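You operate a simulated robot arm through the tools that you are given. There is no shell and no other tool. Be economical: measure what you need, move in short steps, check, and stop when the job is done.

You are at the controls of a simulated robot arm. One attempt, no reset.

## Task
Fetch the round brush from the door end of the plank table and set it on top of the base die there.
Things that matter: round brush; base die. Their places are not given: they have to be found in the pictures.

Only the result counts: the job must be done as asked and must still hold three seconds after the hand-in. Knocking over, shifting, dropping, spilling or breaking anything else fails it.

## Robot
A 7-joint arm with a two-finger parallel gripper, fixed in place. Base frame: the origin is at the foot of the arm, x ahead of it, y to its left, z up; the work surface is at about z = 0. Readings come in mm, degrees, newtons and seconds.
With the tool pointing down near the work surface it reaches from about 240 to 620 mm from the base axis. Its first joint turns from -66.0 to 66.0 degrees. Payload 2.6 kg.
The TCP is the grasp point between the finger pads, 30 mm short of the fingertips. In the tool frame z runs along the fingers and y along their closing line. Largest opening 94 mm; finger width 28, thickness 10; the body of the gripper, 50 by 96 mm, starts 55 mm behind the TCP.
Orientation is that of the tool frame in the base frame, as a unit quaternion [x, y, z, w]. With the fingers straight down and closing along the base's y, the tool's x points along the base's -x, its y along +y and its z along -z.

## Interface
- The arm moves only by the tool send_rows. Its argument "rows" is a list of rows, each a list of 7 numbers: the turn, a rotation vector about the base's x, y, z in degrees, then the shift along the base's x, y, z in mm, then the finger opening in mm, from 0 to 94. In form: [[rx, ry, rz, x, y, z, claw], ...]. A call has 1 to 20 rows; each row is the pose to reach, as a shift and turn from the pose commanded when the call began. A row lasts 0.2 s, in which the tool goes at most 50 mm and 8.6 degrees; a call with a longer step from one row to the next is refused whole, and so is a gripper value outside its range. Where a pose cannot be reached the arm comes as near as it can. A force on the tool above 40 N (or 10 N above the force at the start of the call, whichever is more), or a blocked arm, ends the call early, and 0.2 s more pass. The fingers move at their own pace (about 72 mm/s each) and stop on an object; they squeeze with about 44 N. The grip force told is the motor's: it shows also when the fingers shut on nothing. Time passes only in rows, and 0.2 s behind the last, so rows that repeat a pose let the fingers close. It gives the time, the measured TCP pose, the force on the tool (base axes), the opening and the grip force at its end, in the units of the frame above (readings bear some noise), and new pictures: "views" is both (left out), scene, wrist or none.
- Cameras (640 x 400 px; columns grow to the right, rows downward): "scene" is fixed at [46.8, 450.7, 558.8]; the picture's right is [-0.59, -0.81, 0.00], its down [-0.52, 0.38, -0.77] and it looks along [0.62, -0.45, -0.64] (base axes); focal length 336 px, centre (320, 200). "wrist" rides on the gripper at [-37, 0, -58] in the tool frame; the picture's right is [0.00, -1.00, 0.00], its down [0.97, 0.00, -0.24] and it looks along [0.24, 0.00, 0.97] (tool axes); focal length 218 px, centre (320, 200).
- pixel_to_xyz(camera, pixels): for up to 12 pixels [column, row] of the newest picture of that camera ("zoom" is the newest enlarged one), the place [x, y, z] in the base frame of the surface seen there, good to about 2 mm. No time passes.
- zoom(camera, box): a new picture of the part [left, top, right, bottom] of that camera's present view, enlarged. No time passes.
- finish_job(): hands the job in; it is judged then, once.

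Work in short steps. Measure before you move; look again where a grasp or a placing could have gone wrong, and mend it. You have 60 turns and 170 pictures in all, those below and enlarged ones among them. Open the gripper and draw the arm clear of the work before you hand the job in, unless the task says otherwise; then end with one line.

The tools are called by a JSON object that holds its "op" and its "data". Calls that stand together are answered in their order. send_rows: Moves the arm, as the interface text tells. Its arguments: {"type":"object","properties":{"rows":{"type":"array"},"views":{"type":"string","enum":["both","scene","wrist","none"]}},"required":["rows"]} The other tools are called the same way: pixel_to_xyz (camera, pixels) gives the place of the surface under pixels of a picture; zoom (camera, box) takes an enlarged picture of a part of a camera's view; finish_job () hands the job in.

At the start:

```text
time_s: 0.0
tcp_pos: [442.7, 19.5, 260.9]
tool_rot: [0.0, 1.0, 0.0, -0.001]
ft_force: [0.4, -0.6, 0.1]
finger_gap: 93.8
grip_force: 0.0
```

scene: 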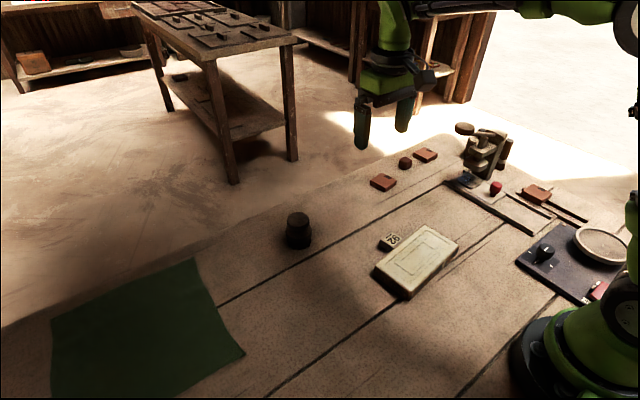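
wrist: 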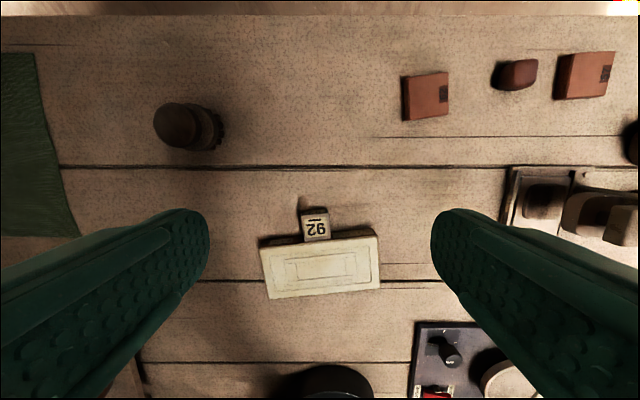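

The scene shows several items: a dark round object at (298,230), red-brown blocks at (383,182), (405,162), (425,155), and a press at (485,150). I'll zoom in to identify them.

{"op": "zoom", "data": {"camera": "scene", "box": [350, 110, 630, 310]}}

{"op": "zoom", "data": {"camera": "scene", "box": [250, 190, 346, 260]}}

{"op": "zoom", "data": {"camera": "wrist", "box": [380, 30, 640, 230]}}

{"op": "zoom", "data": {"camera": "wrist", "box": [120, 60, 400, 310]}}

```text
2.00 times, centred on (490, 210) of scene
```

zoom: 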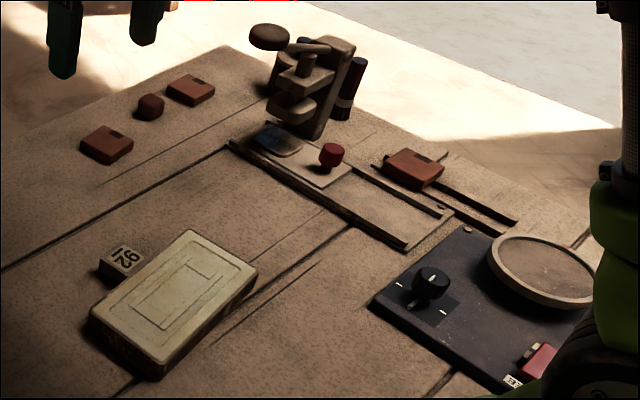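

```text
5.71 times, centred on (298, 225) of scene
```

zoom: 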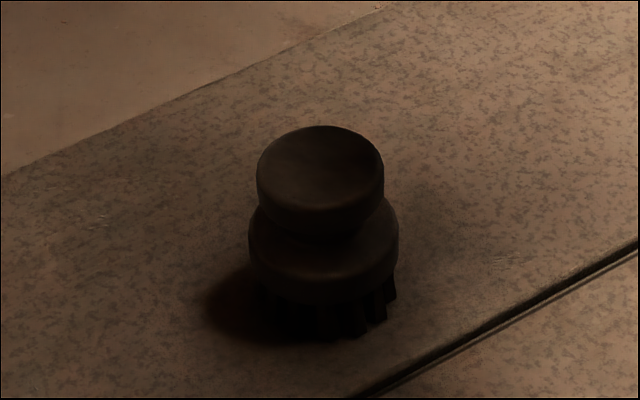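

```text
2.00 times, centred on (510, 130) of wrist
```

zoom: 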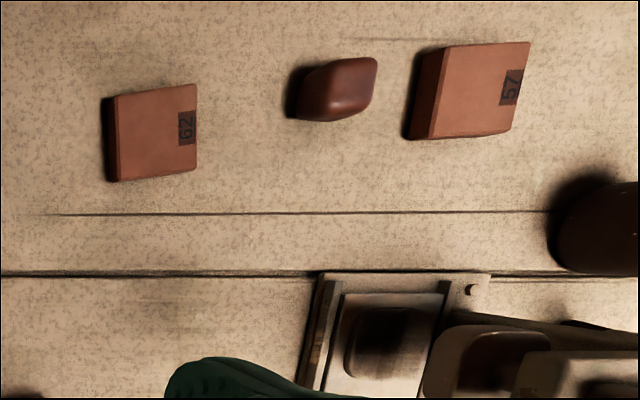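

```text
1.60 times, centred on (260, 185) of wrist
```

zoom: 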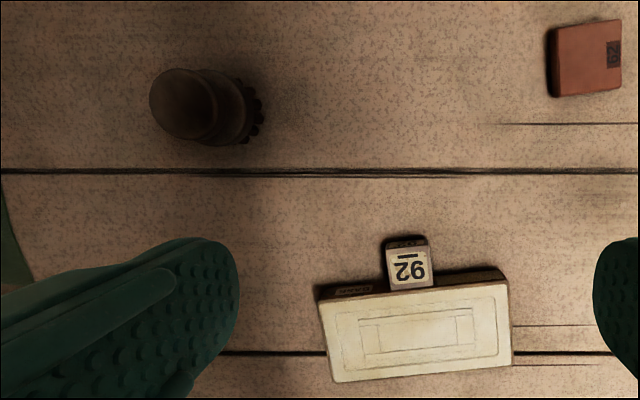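

The dark object at scene (298,230) is a round brush with its bristles down. The cream plate has lettering on its side, and some blocks are numbered, so I'll zoom in on those.

{"op": "zoom", "data": {"camera": "wrist", "box": [250, 195, 390, 305]}}

{"op": "zoom", "data": {"camera": "scene", "box": [365, 215, 465, 305]}}

{"op": "zoom", "data": {"camera": "scene", "box": [440, 115, 570, 225]}}

{"op": "zoom", "data": {"camera": "scene", "box": [360, 140, 450, 200]}}

{"op": "zoom", "data": {"camera": "scene", "box": [130, 0, 310, 60]}}

{"op": "pixel_to_xyz", "data": {"camera": "scene", "pixels": [[298, 217], [298, 233], [298, 246], [394, 239], [383, 182], [425, 155], [405, 162], [537, 193], [417, 260], [430, 228], [404, 297], [458, 241]]}}

```text
3.64 times, centred on (320, 250) of wrist
```

zoom: 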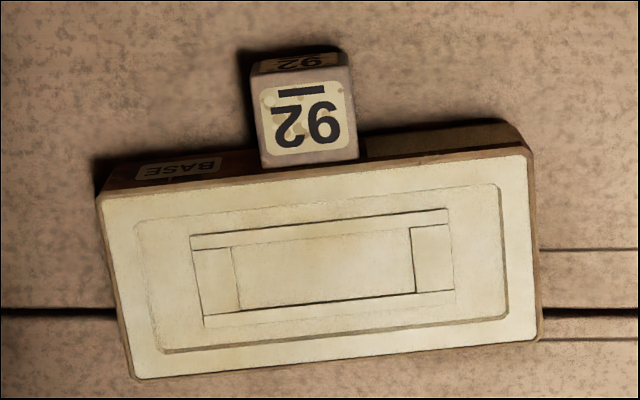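

```text
4.44 times, centred on (415, 260) of scene
```

zoom: 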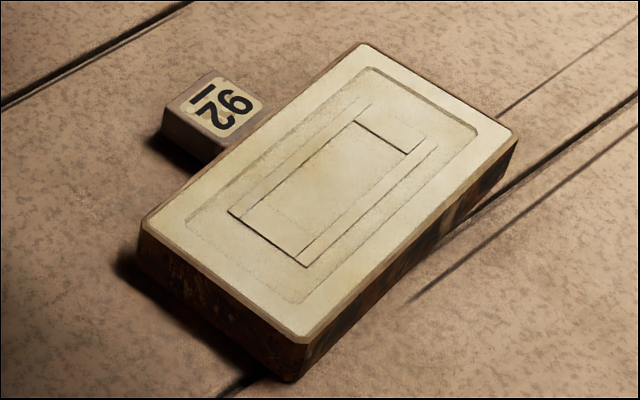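

```text
3.64 times, centred on (505, 170) of scene
```

zoom: 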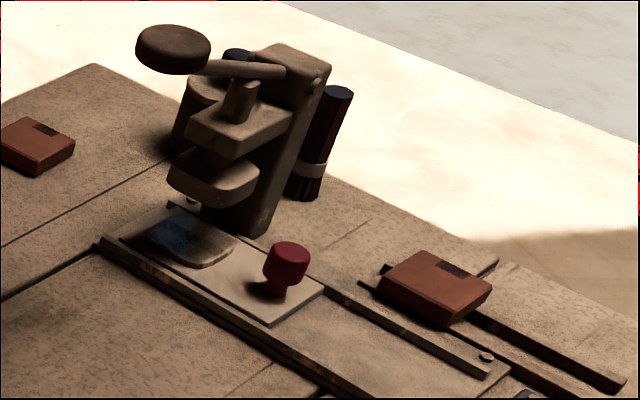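

```text
6.67 times, centred on (405, 170) of scene
```

zoom: 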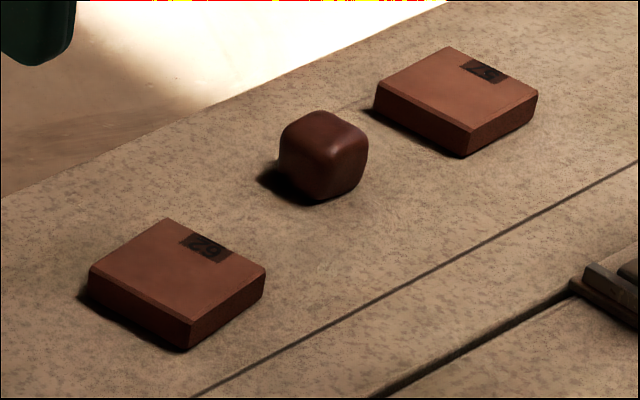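

```text
3.56 times, centred on (220, 30) of scene
```

zoom: 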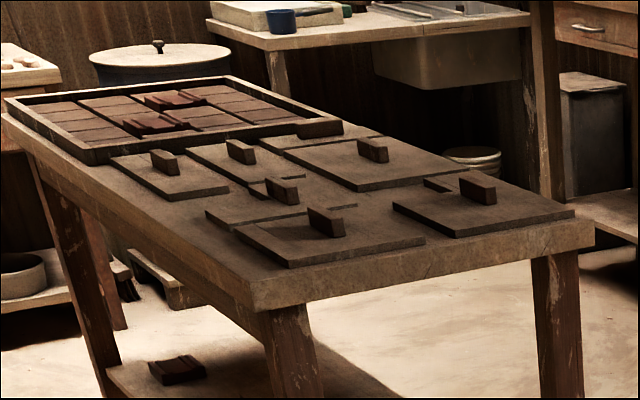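

```text
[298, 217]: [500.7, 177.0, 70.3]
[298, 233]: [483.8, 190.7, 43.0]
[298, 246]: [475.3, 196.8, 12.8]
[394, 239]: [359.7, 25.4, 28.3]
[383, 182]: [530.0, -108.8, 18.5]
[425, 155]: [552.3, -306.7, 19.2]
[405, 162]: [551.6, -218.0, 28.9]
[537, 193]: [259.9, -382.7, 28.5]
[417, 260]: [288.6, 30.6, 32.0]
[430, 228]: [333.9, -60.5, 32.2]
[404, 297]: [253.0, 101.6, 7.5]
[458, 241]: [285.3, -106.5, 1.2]
```

The cream plate carries the label "BASE", so it is the base die, with its top at z≈32. I'll check the dark cylinder behind the press, since it might also be a brush, and measure the knob brush's shape.

{"op": "zoom", "data": {"camera": "scene", "box": [470, 120, 530, 180]}}

{"op": "pixel_to_xyz", "data": {"camera": "scene", "pixels": [[507, 142], [504, 165], [300, 213], [290, 218], [306, 218], [298, 222], [298, 230], [298, 236], [298, 242], [289, 232], [308, 232], [298, 248]]}}

{"op": "pixel_to_xyz", "data": {"camera": "wrist", "pixels": [[175, 126], [158, 126], [194, 126], [175, 108], [175, 144], [214, 130], [264, 248], [374, 238], [270, 296], [377, 288], [322, 266], [315, 225]]}}

```text
6.67 times, centred on (500, 150) of scene
```

zoom: 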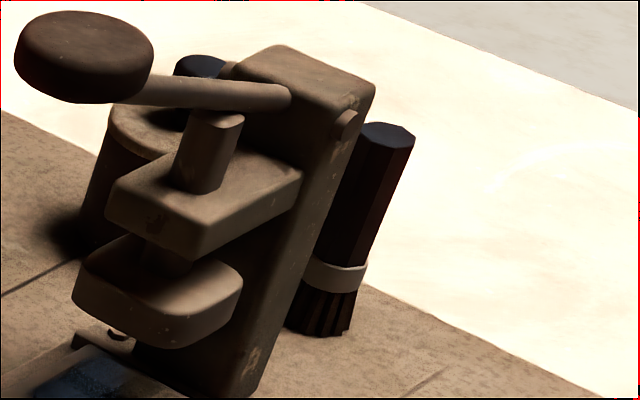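

```text
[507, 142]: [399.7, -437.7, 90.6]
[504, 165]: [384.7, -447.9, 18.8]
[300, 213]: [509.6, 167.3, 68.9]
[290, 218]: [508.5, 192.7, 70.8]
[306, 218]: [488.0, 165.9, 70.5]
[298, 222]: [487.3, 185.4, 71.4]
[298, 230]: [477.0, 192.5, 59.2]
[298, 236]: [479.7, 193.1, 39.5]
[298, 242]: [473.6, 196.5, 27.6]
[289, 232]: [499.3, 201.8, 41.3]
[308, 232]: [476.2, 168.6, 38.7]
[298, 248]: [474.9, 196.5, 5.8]
```

```text
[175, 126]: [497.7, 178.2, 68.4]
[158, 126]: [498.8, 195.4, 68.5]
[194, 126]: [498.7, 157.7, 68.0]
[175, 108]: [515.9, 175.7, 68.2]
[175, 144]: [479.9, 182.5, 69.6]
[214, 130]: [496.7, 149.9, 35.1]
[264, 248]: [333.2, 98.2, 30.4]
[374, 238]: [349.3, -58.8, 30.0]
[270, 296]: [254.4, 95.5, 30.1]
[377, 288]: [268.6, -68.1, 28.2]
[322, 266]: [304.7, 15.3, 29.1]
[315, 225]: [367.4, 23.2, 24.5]
```

There is a second, faceted standing brush behind the press near (392,-442). Before choosing, I'll move over there at a safe height to see its shape with the wrist camera.

{"op": "send_rows", "data": {"rows": [[0, 0, 0, -10, -45, 10, 94], [0, 0, 0, -20, -90, 20, 94], [0, 0, 0, -30, -135, 30, 94], [0, 0, 0, -40, -180, 40, 94], [0, 0, 0, -50, -225, 50, 94], [0, 0, 0, -60, -265, 60, 94], [0, 0, 0, -70, -300, 60, 94]]}}

```text
time_s: 1.6
tcp_pos: [371.2, -279.2, 324.1]
tool_rot: [0.0, 1.0, 0.001, -0.001]
ft_force: [0.0, -0.6, 0.5]
finger_gap: 94.1
grip_force: 0.1
```

scene: 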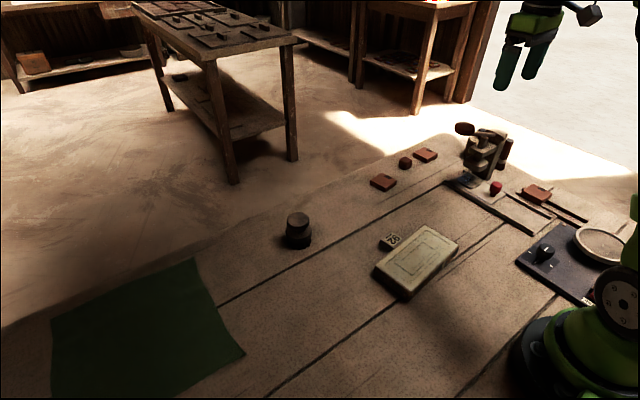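
wrist: 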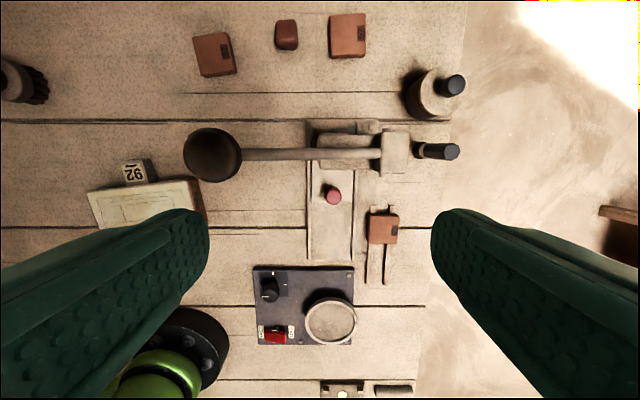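

{"op": "zoom", "data": {"camera": "wrist", "box": [380, 50, 500, 180]}}

{"op": "zoom", "data": {"camera": "wrist", "box": [0, 30, 100, 130]}}

{"op": "pixel_to_xyz", "data": {"camera": "wrist", "pixels": [[452, 151], [452, 85], [425, 98], [428, 151], [212, 155]]}}

```text
3.08 times, centred on (440, 115) of wrist
```

zoom: 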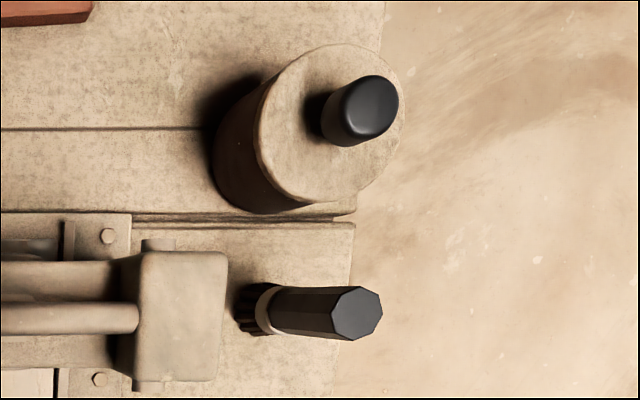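

```text
4.00 times, centred on (50, 80) of wrist
```

zoom: 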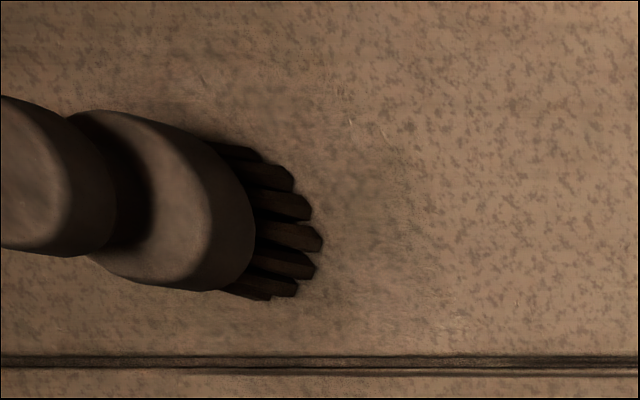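

```text
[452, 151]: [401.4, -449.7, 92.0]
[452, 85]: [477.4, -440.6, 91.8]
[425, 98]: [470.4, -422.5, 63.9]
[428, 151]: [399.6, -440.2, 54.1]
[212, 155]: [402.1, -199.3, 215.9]
```

The far brush is octagonal and has a thin handle, so the knob-topped brush is the round one. Its centre is near (498,178), with the body at z≈25–45 and the top at z≈70. I'll go back at height and stop above it.

{"op": "send_rows", "data": {"rows": [[0, 0, 0, 12, 42, 0, 94], [0, 0, 0, 24, 84, 0, 94], [0, 0, 0, 36, 126, 0, 94], [0, 0, 0, 48, 168, 0, 94], [0, 0, 0, 60, 210, 0, 94], [0, 0, 0, 72, 252, -10, 94], [0, 0, 0, 84, 294, -30, 94], [0, 0, 0, 96, 336, -50, 94], [0, 0, 0, 108, 378, -75, 94], [0, 0, 0, 118, 419, -100, 94], [0, 0, 0, 125, 458, -121, 94], [0, 0, 0, 125, 458, -151, 94], [0, 0, 0, 125, 458, -151, 94]]}}

```text
refused: row 9 steps farther than a row can; nothing moved
```

The descent steps were slightly too long, so I'll use smaller ones.

{"op": "send_rows", "data": {"rows": [[0, 0, 0, 12, 42, 0, 94], [0, 0, 0, 24, 84, 0, 94], [0, 0, 0, 36, 126, 0, 94], [0, 0, 0, 48, 168, 0, 94], [0, 0, 0, 60, 210, 0, 94], [0, 0, 0, 72, 252, -10, 94], [0, 0, 0, 84, 294, -25, 94], [0, 0, 0, 96, 336, -40, 94], [0, 0, 0, 108, 378, -55, 94], [0, 0, 0, 118, 419, -70, 94], [0, 0, 0, 125, 458, -85, 94], [0, 0, 0, 125, 458, -120, 94], [0, 0, 0, 125, 458, -155, 94], [0, 0, 0, 125, 458, -155, 94]]}}

```text
time_s: 4.6
tcp_pos: [494.9, 175.8, 165.5]
tool_rot: [0.0, 1.0, -0.001, 0.0]
ft_force: [-0.2, -0.1, 0.4]
finger_gap: 94.2
grip_force: 0.0
```

scene: 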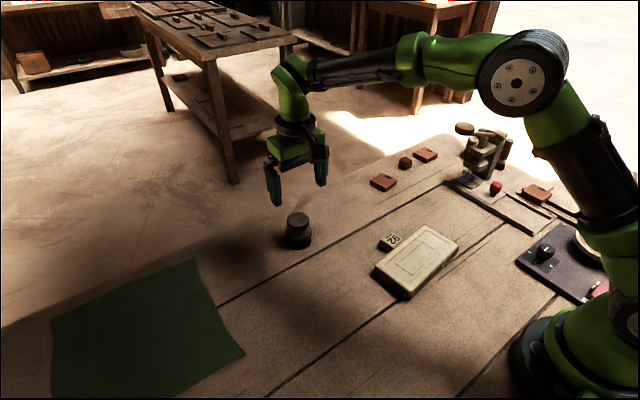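
wrist: 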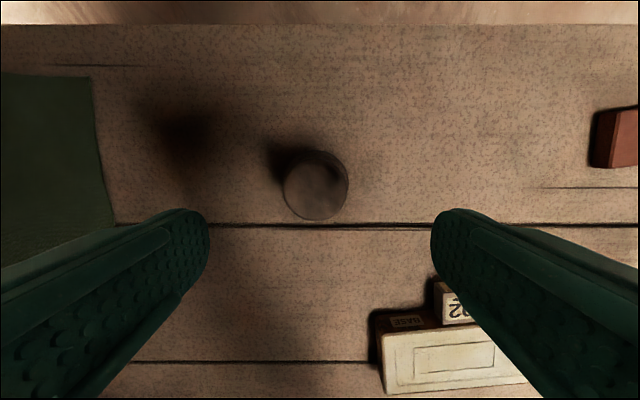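

The brush top shows at wrist (316,185). I'll measure its edges to refine the centre.

{"op": "pixel_to_xyz", "data": {"camera": "wrist", "pixels": [[288, 185], [344, 185], [316, 156], [316, 216], [316, 185]]}}

{"op": "zoom", "data": {"camera": "wrist", "box": [260, 130, 370, 240]}}

```text
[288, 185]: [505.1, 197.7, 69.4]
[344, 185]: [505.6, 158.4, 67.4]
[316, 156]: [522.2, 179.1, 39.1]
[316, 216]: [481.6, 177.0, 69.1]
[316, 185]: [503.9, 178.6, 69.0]
```

```text
3.64 times, centred on (315, 185) of wrist
```

zoom: 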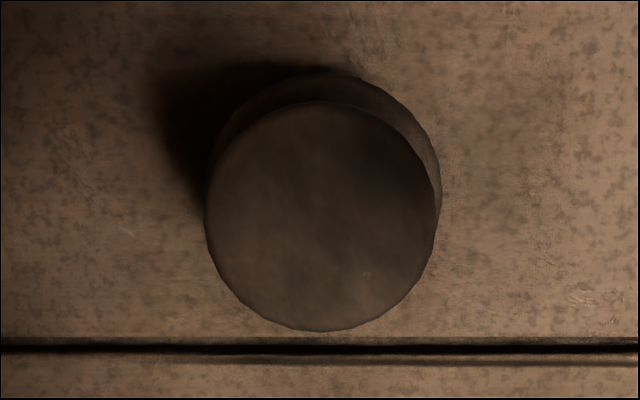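

The knob centre is about (500,178) and the fingers already straddle it. I'll go straight down to TCP z≈38 with the fingers open.

{"op": "send_rows", "data": {"rows": [[0, 0, 0, 4, 1, -30, 94], [0, 0, 0, 4, 1, -60, 94], [0, 0, 0, 4, 1, -90, 94], [0, 0, 0, 4, 1, -110, 94], [0, 0, 0, 4, 1, -127, 94], [0, 0, 0, 4, 1, -127, 94]]}}

```text
time_s: 6.0
tcp_pos: [500.8, 177.9, 37.9]
tool_rot: [-0.001, 1.0, 0.0, -0.001]
ft_force: [-0.1, 0.4, 0.5]
finger_gap: 93.8
grip_force: 0.0
```

scene: 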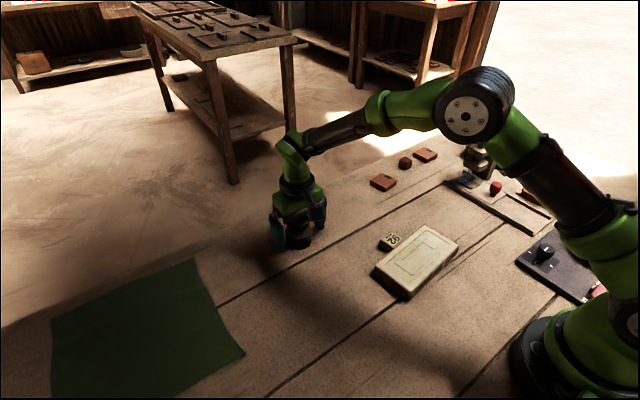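
wrist: 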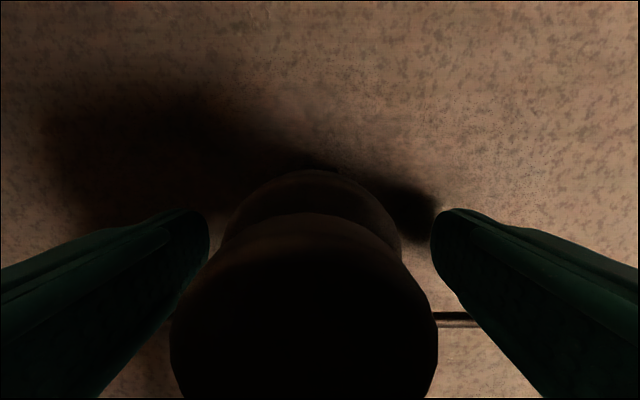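

The fingers stand on both sides of the brush with no contact. I'll close them in place.

{"op": "send_rows", "data": {"rows": [[0, 0, 0, 0, 0, 0, 70], [0, 0, 0, 0, 0, 0, 55], [0, 0, 0, 0, 0, 0, 30], [0, 0, 0, 0, 0, 0, 30], [0, 0, 0, 0, 0, 0, 30]], "views": "wrist"}}

```text
time_s: 7.2
tcp_pos: [499.0, 177.1, 37.8]
tool_rot: [0.0, 1.0, 0.0, 0.0]
ft_force: [-0.2, -0.1, 0.5]
finger_gap: 56.5
grip_force: 44.1
```

wrist: 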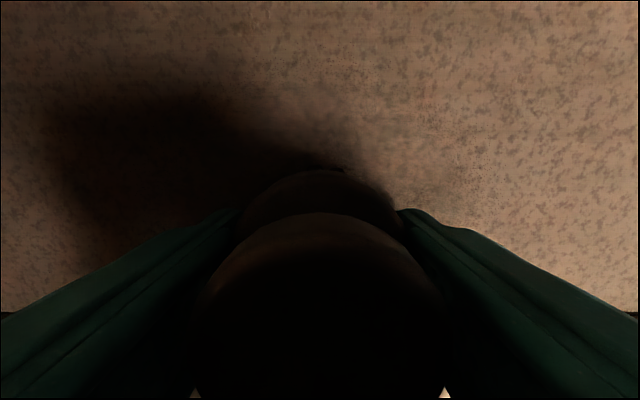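

The brush is held with a 56.5 mm gap at 44 N. I'll lift it 110 mm and carry it towards the die centre near (301,17).

{"op": "send_rows", "data": {"rows": [[0, 0, 0, 0, 0, 15, 30], [0, 0, 0, 0, 0, 40, 30], [0, 0, 0, 0, 0, 75, 30], [0, 0, 0, 0, 0, 110, 30], [0, 0, 0, -25, -20, 110, 30], [0, 0, 0, -55, -45, 110, 30], [0, 0, 0, -85, -69, 110, 30], [0, 0, 0, -115, -93, 110, 30], [0, 0, 0, -145, -117, 110, 30], [0, 0, 0, -175, -141, 110, 30], [0, 0, 0, -200, -161, 110, 30], [0, 0, 0, -200, -161, 110, 30], [0, 0, 0, -200, -161, 110, 30]]}}

```text
time_s: 10.0
tcp_pos: [301.0, 15.9, 148.7]
tool_rot: [0.0, 1.0, 0.0, 0.0]
ft_force: [-0.6, -0.2, -1.3]
finger_gap: 56.4
grip_force: 43.6
```

scene: 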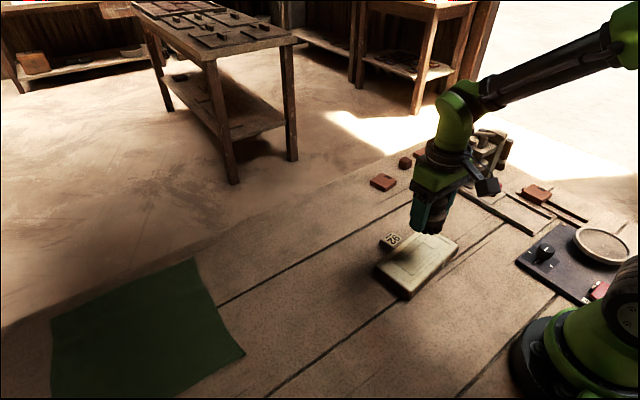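
wrist: 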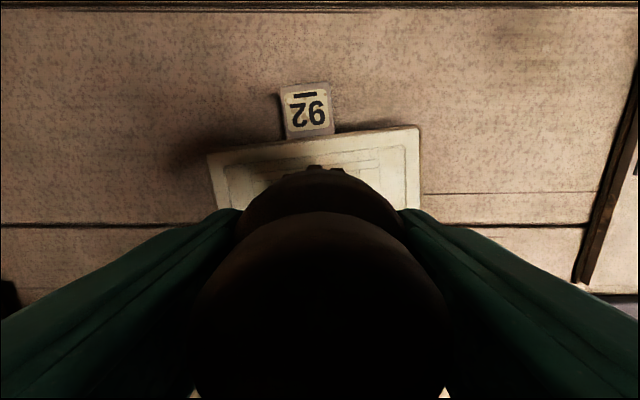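

The brush is above the die. I'll re-measure the die's corners from here to confirm the centre and the top height.

{"op": "pixel_to_xyz", "data": {"camera": "wrist", "pixels": [[211, 158], [415, 130], [218, 195], [415, 190], [230, 190], [308, 108]]}}

{"op": "pixel_to_xyz", "data": {"camera": "scene", "pixels": [[378, 266], [408, 290], [456, 241], [410, 262], [424, 262]]}}

{"op": "zoom", "data": {"camera": "scene", "box": [365, 180, 485, 305]}}

```text
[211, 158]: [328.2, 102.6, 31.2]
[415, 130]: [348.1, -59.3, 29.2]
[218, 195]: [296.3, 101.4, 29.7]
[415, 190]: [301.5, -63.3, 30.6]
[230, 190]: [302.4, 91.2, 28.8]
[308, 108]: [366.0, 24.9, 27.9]
```

```text
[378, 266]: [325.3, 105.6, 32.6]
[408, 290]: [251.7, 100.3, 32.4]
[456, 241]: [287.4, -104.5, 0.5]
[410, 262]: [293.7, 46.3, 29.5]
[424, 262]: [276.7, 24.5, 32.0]
```

```text
3.20 times, centred on (425, 242) of scene
```

zoom: 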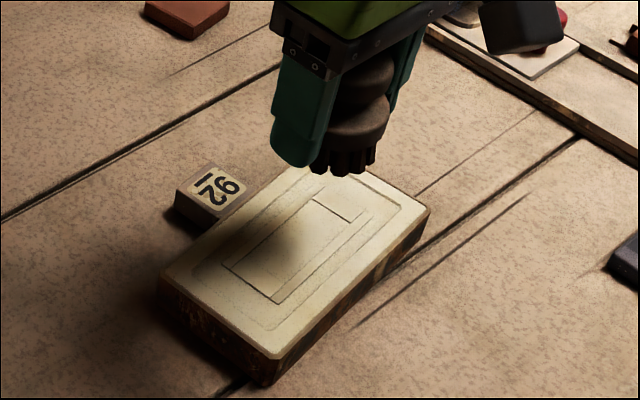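

The die centre is about (300,18) and its top is at z≈30, so release should be near z≈69. I'll go down to z≈73 first.

{"op": "send_rows", "data": {"rows": [[0, 0, 0, 0, 2, -20, 30], [0, 0, 0, 0, 2, -40, 30], [0, 0, 0, 0, 2, -58, 30], [0, 0, 0, 0, 2, -70, 30], [0, 0, 0, 0, 2, -75, 30], [0, 0, 0, 0, 2, -75, 30]], "views": "scene"}}

```text
time_s: 11.4
tcp_pos: [301.3, 20.7, 75.2]
tool_rot: [0.0, 1.0, 0.0, -0.001]
ft_force: [-0.3, -0.3, -1.0]
finger_gap: 56.7
grip_force: 44.0
```

scene: 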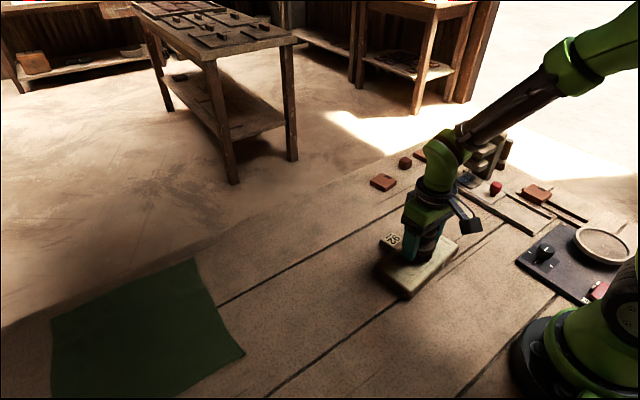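

There is no contact yet. I'll go down in 1–2 mm steps and watch the force.

{"op": "send_rows", "data": {"rows": [[0, 0, 0, 0, 0, -2, 30], [0, 0, 0, 0, 0, -3.5, 30], [0, 0, 0, 0, 0, -4.5, 30], [0, 0, 0, 0, 0, -4.5, 30]], "views": "none"}}

```text
time_s: 12.4
tcp_pos: [300.1, 19.9, 70.4]
tool_rot: [0.001, 1.0, 0.001, 0.0]
ft_force: [0.4, 0.4, -1.0]
finger_gap: 56.6
grip_force: 44.0
```

Still no contact at z≈70, with the force unchanged at −1 N. I'll continue in small steps.

{"op": "send_rows", "data": {"rows": [[0, 0, 0, 0, 0, -0.7, 30], [0, 0, 0, 0, 0, -1.4, 30], [0, 0, 0, 0, 0, -1.4, 30]], "views": "none"}}

{"op": "zoom", "data": {"camera": "scene", "box": [375, 190, 475, 300]}}

```text
time_s: 13.2
tcp_pos: [299.4, 20.0, 68.2]
tool_rot: [0.0, 1.0, 0.0, 0.0]
ft_force: [-0.1, -0.3, -1.1]
finger_gap: 56.6
grip_force: 43.8
```

```text
3.64 times, centred on (425, 245) of scene
```

zoom: 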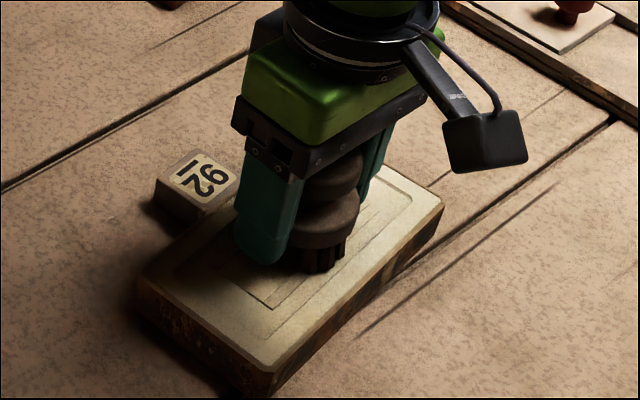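

The brush is very close to the die but shows no contact force yet. I'll lower it another 1–2 mm.

{"op": "send_rows", "data": {"rows": [[0, 0, 0, 0, 0, -0.6, 30], [0, 0, 0, 0, 0, -1.2, 30], [0, 0, 0, 0, 0, -1.2, 30]], "views": "none"}}

```text
time_s: 14.0
tcp_pos: [300.6, 20.9, 68.2]
tool_rot: [-0.001, 1.0, 0.001, 0.0]
ft_force: [-2.8, 2.2, 12.1]
finger_gap: 56.5
grip_force: 44.7
```

The force has risen to 12 N, so the brush is touching the die. I'll ease up 0.5 mm and open the fingers slowly.

{"op": "send_rows", "data": {"rows": [[0, 0, 0, 0, 0, 0.5, 30], [0, 0, 0, 0, 0, 0.6, 58], [0, 0, 0, 0, 0, 0.6, 64], [0, 0, 0, 0, 0, 0.6, 75], [0, 0, 0, 0, 0, 0.6, 90], [0, 0, 0, 0, 0, 0.6, 90]]}}

```text
time_s: 15.4
tcp_pos: [300.1, 18.8, 69.0]
tool_rot: [0.0, 1.0, 0.0, 0.001]
ft_force: [-0.6, -0.1, -0.3]
finger_gap: 89.9
grip_force: 0.1
```

scene: 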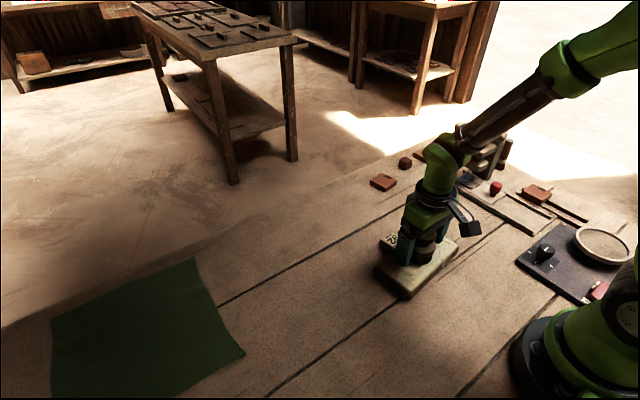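
wrist: 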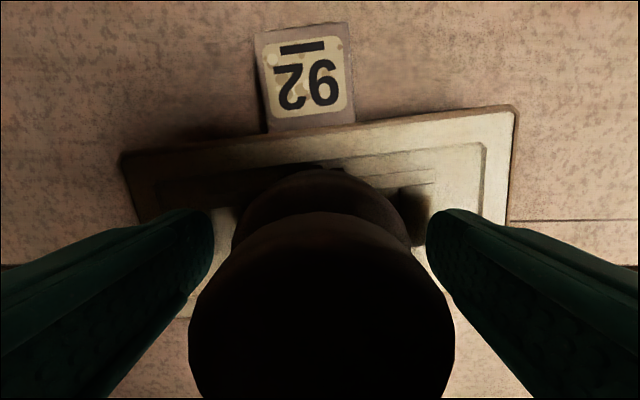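

The fingers are open and the brush stands on its own. I'll raise straight up and then move aside.

{"op": "send_rows", "data": {"rows": [[0, 0, 0, 0, 0, 15, 90], [0, 0, 0, 0, 0, 40, 90], [0, 0, 0, 0, 0, 75, 90], [0, 0, 0, 0, 0, 110, 90], [0, 0, 0, 0, 0, 145, 90], [0, 0, 0, 40, 0, 165, 90], [0, 0, 0, 80, 0, 180, 90], [0, 0, 0, 120, 0, 190, 90], [0, 0, 0, 120, 0, 190, 90]]}}

{"op": "zoom", "data": {"camera": "scene", "box": [365, 190, 475, 305]}}

```text
time_s: 17.4
tcp_pos: [419.2, 20.6, 258.6]
tool_rot: [-0.001, 1.0, 0.0, 0.0]
ft_force: [-0.3, -0.8, -0.4]
finger_gap: 90.2
grip_force: 0.1
```

scene: 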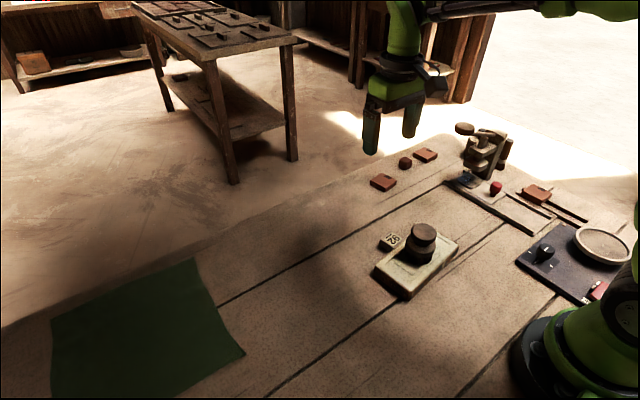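
wrist: 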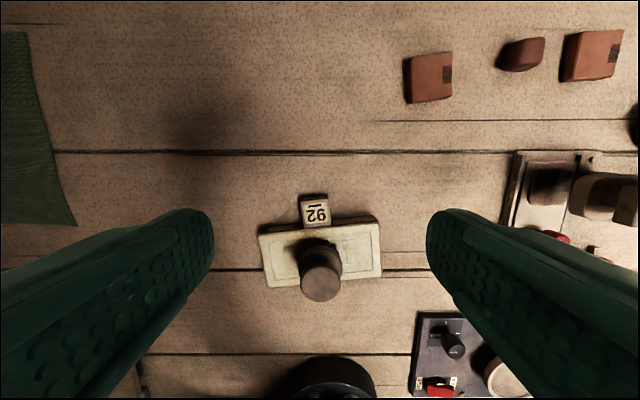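

```text
3.48 times, centred on (420, 248) of scene
```

zoom: 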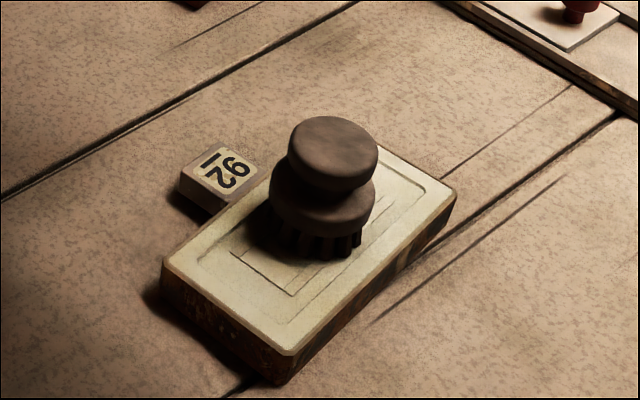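

The brush stands upright at the centre of the base die, nothing else has moved, and the arm is clear. I'll hand the job in.

{"op": "finish_job", "data": {}}

```text
The job is handed in.
```

The round brush now stands upright at the centre of the base die (the cream plate labelled "BASE"), the gripper is open and the arm is clear. A second, octagonal brush stood behind the press; I took the knob-topped one as the round brush.
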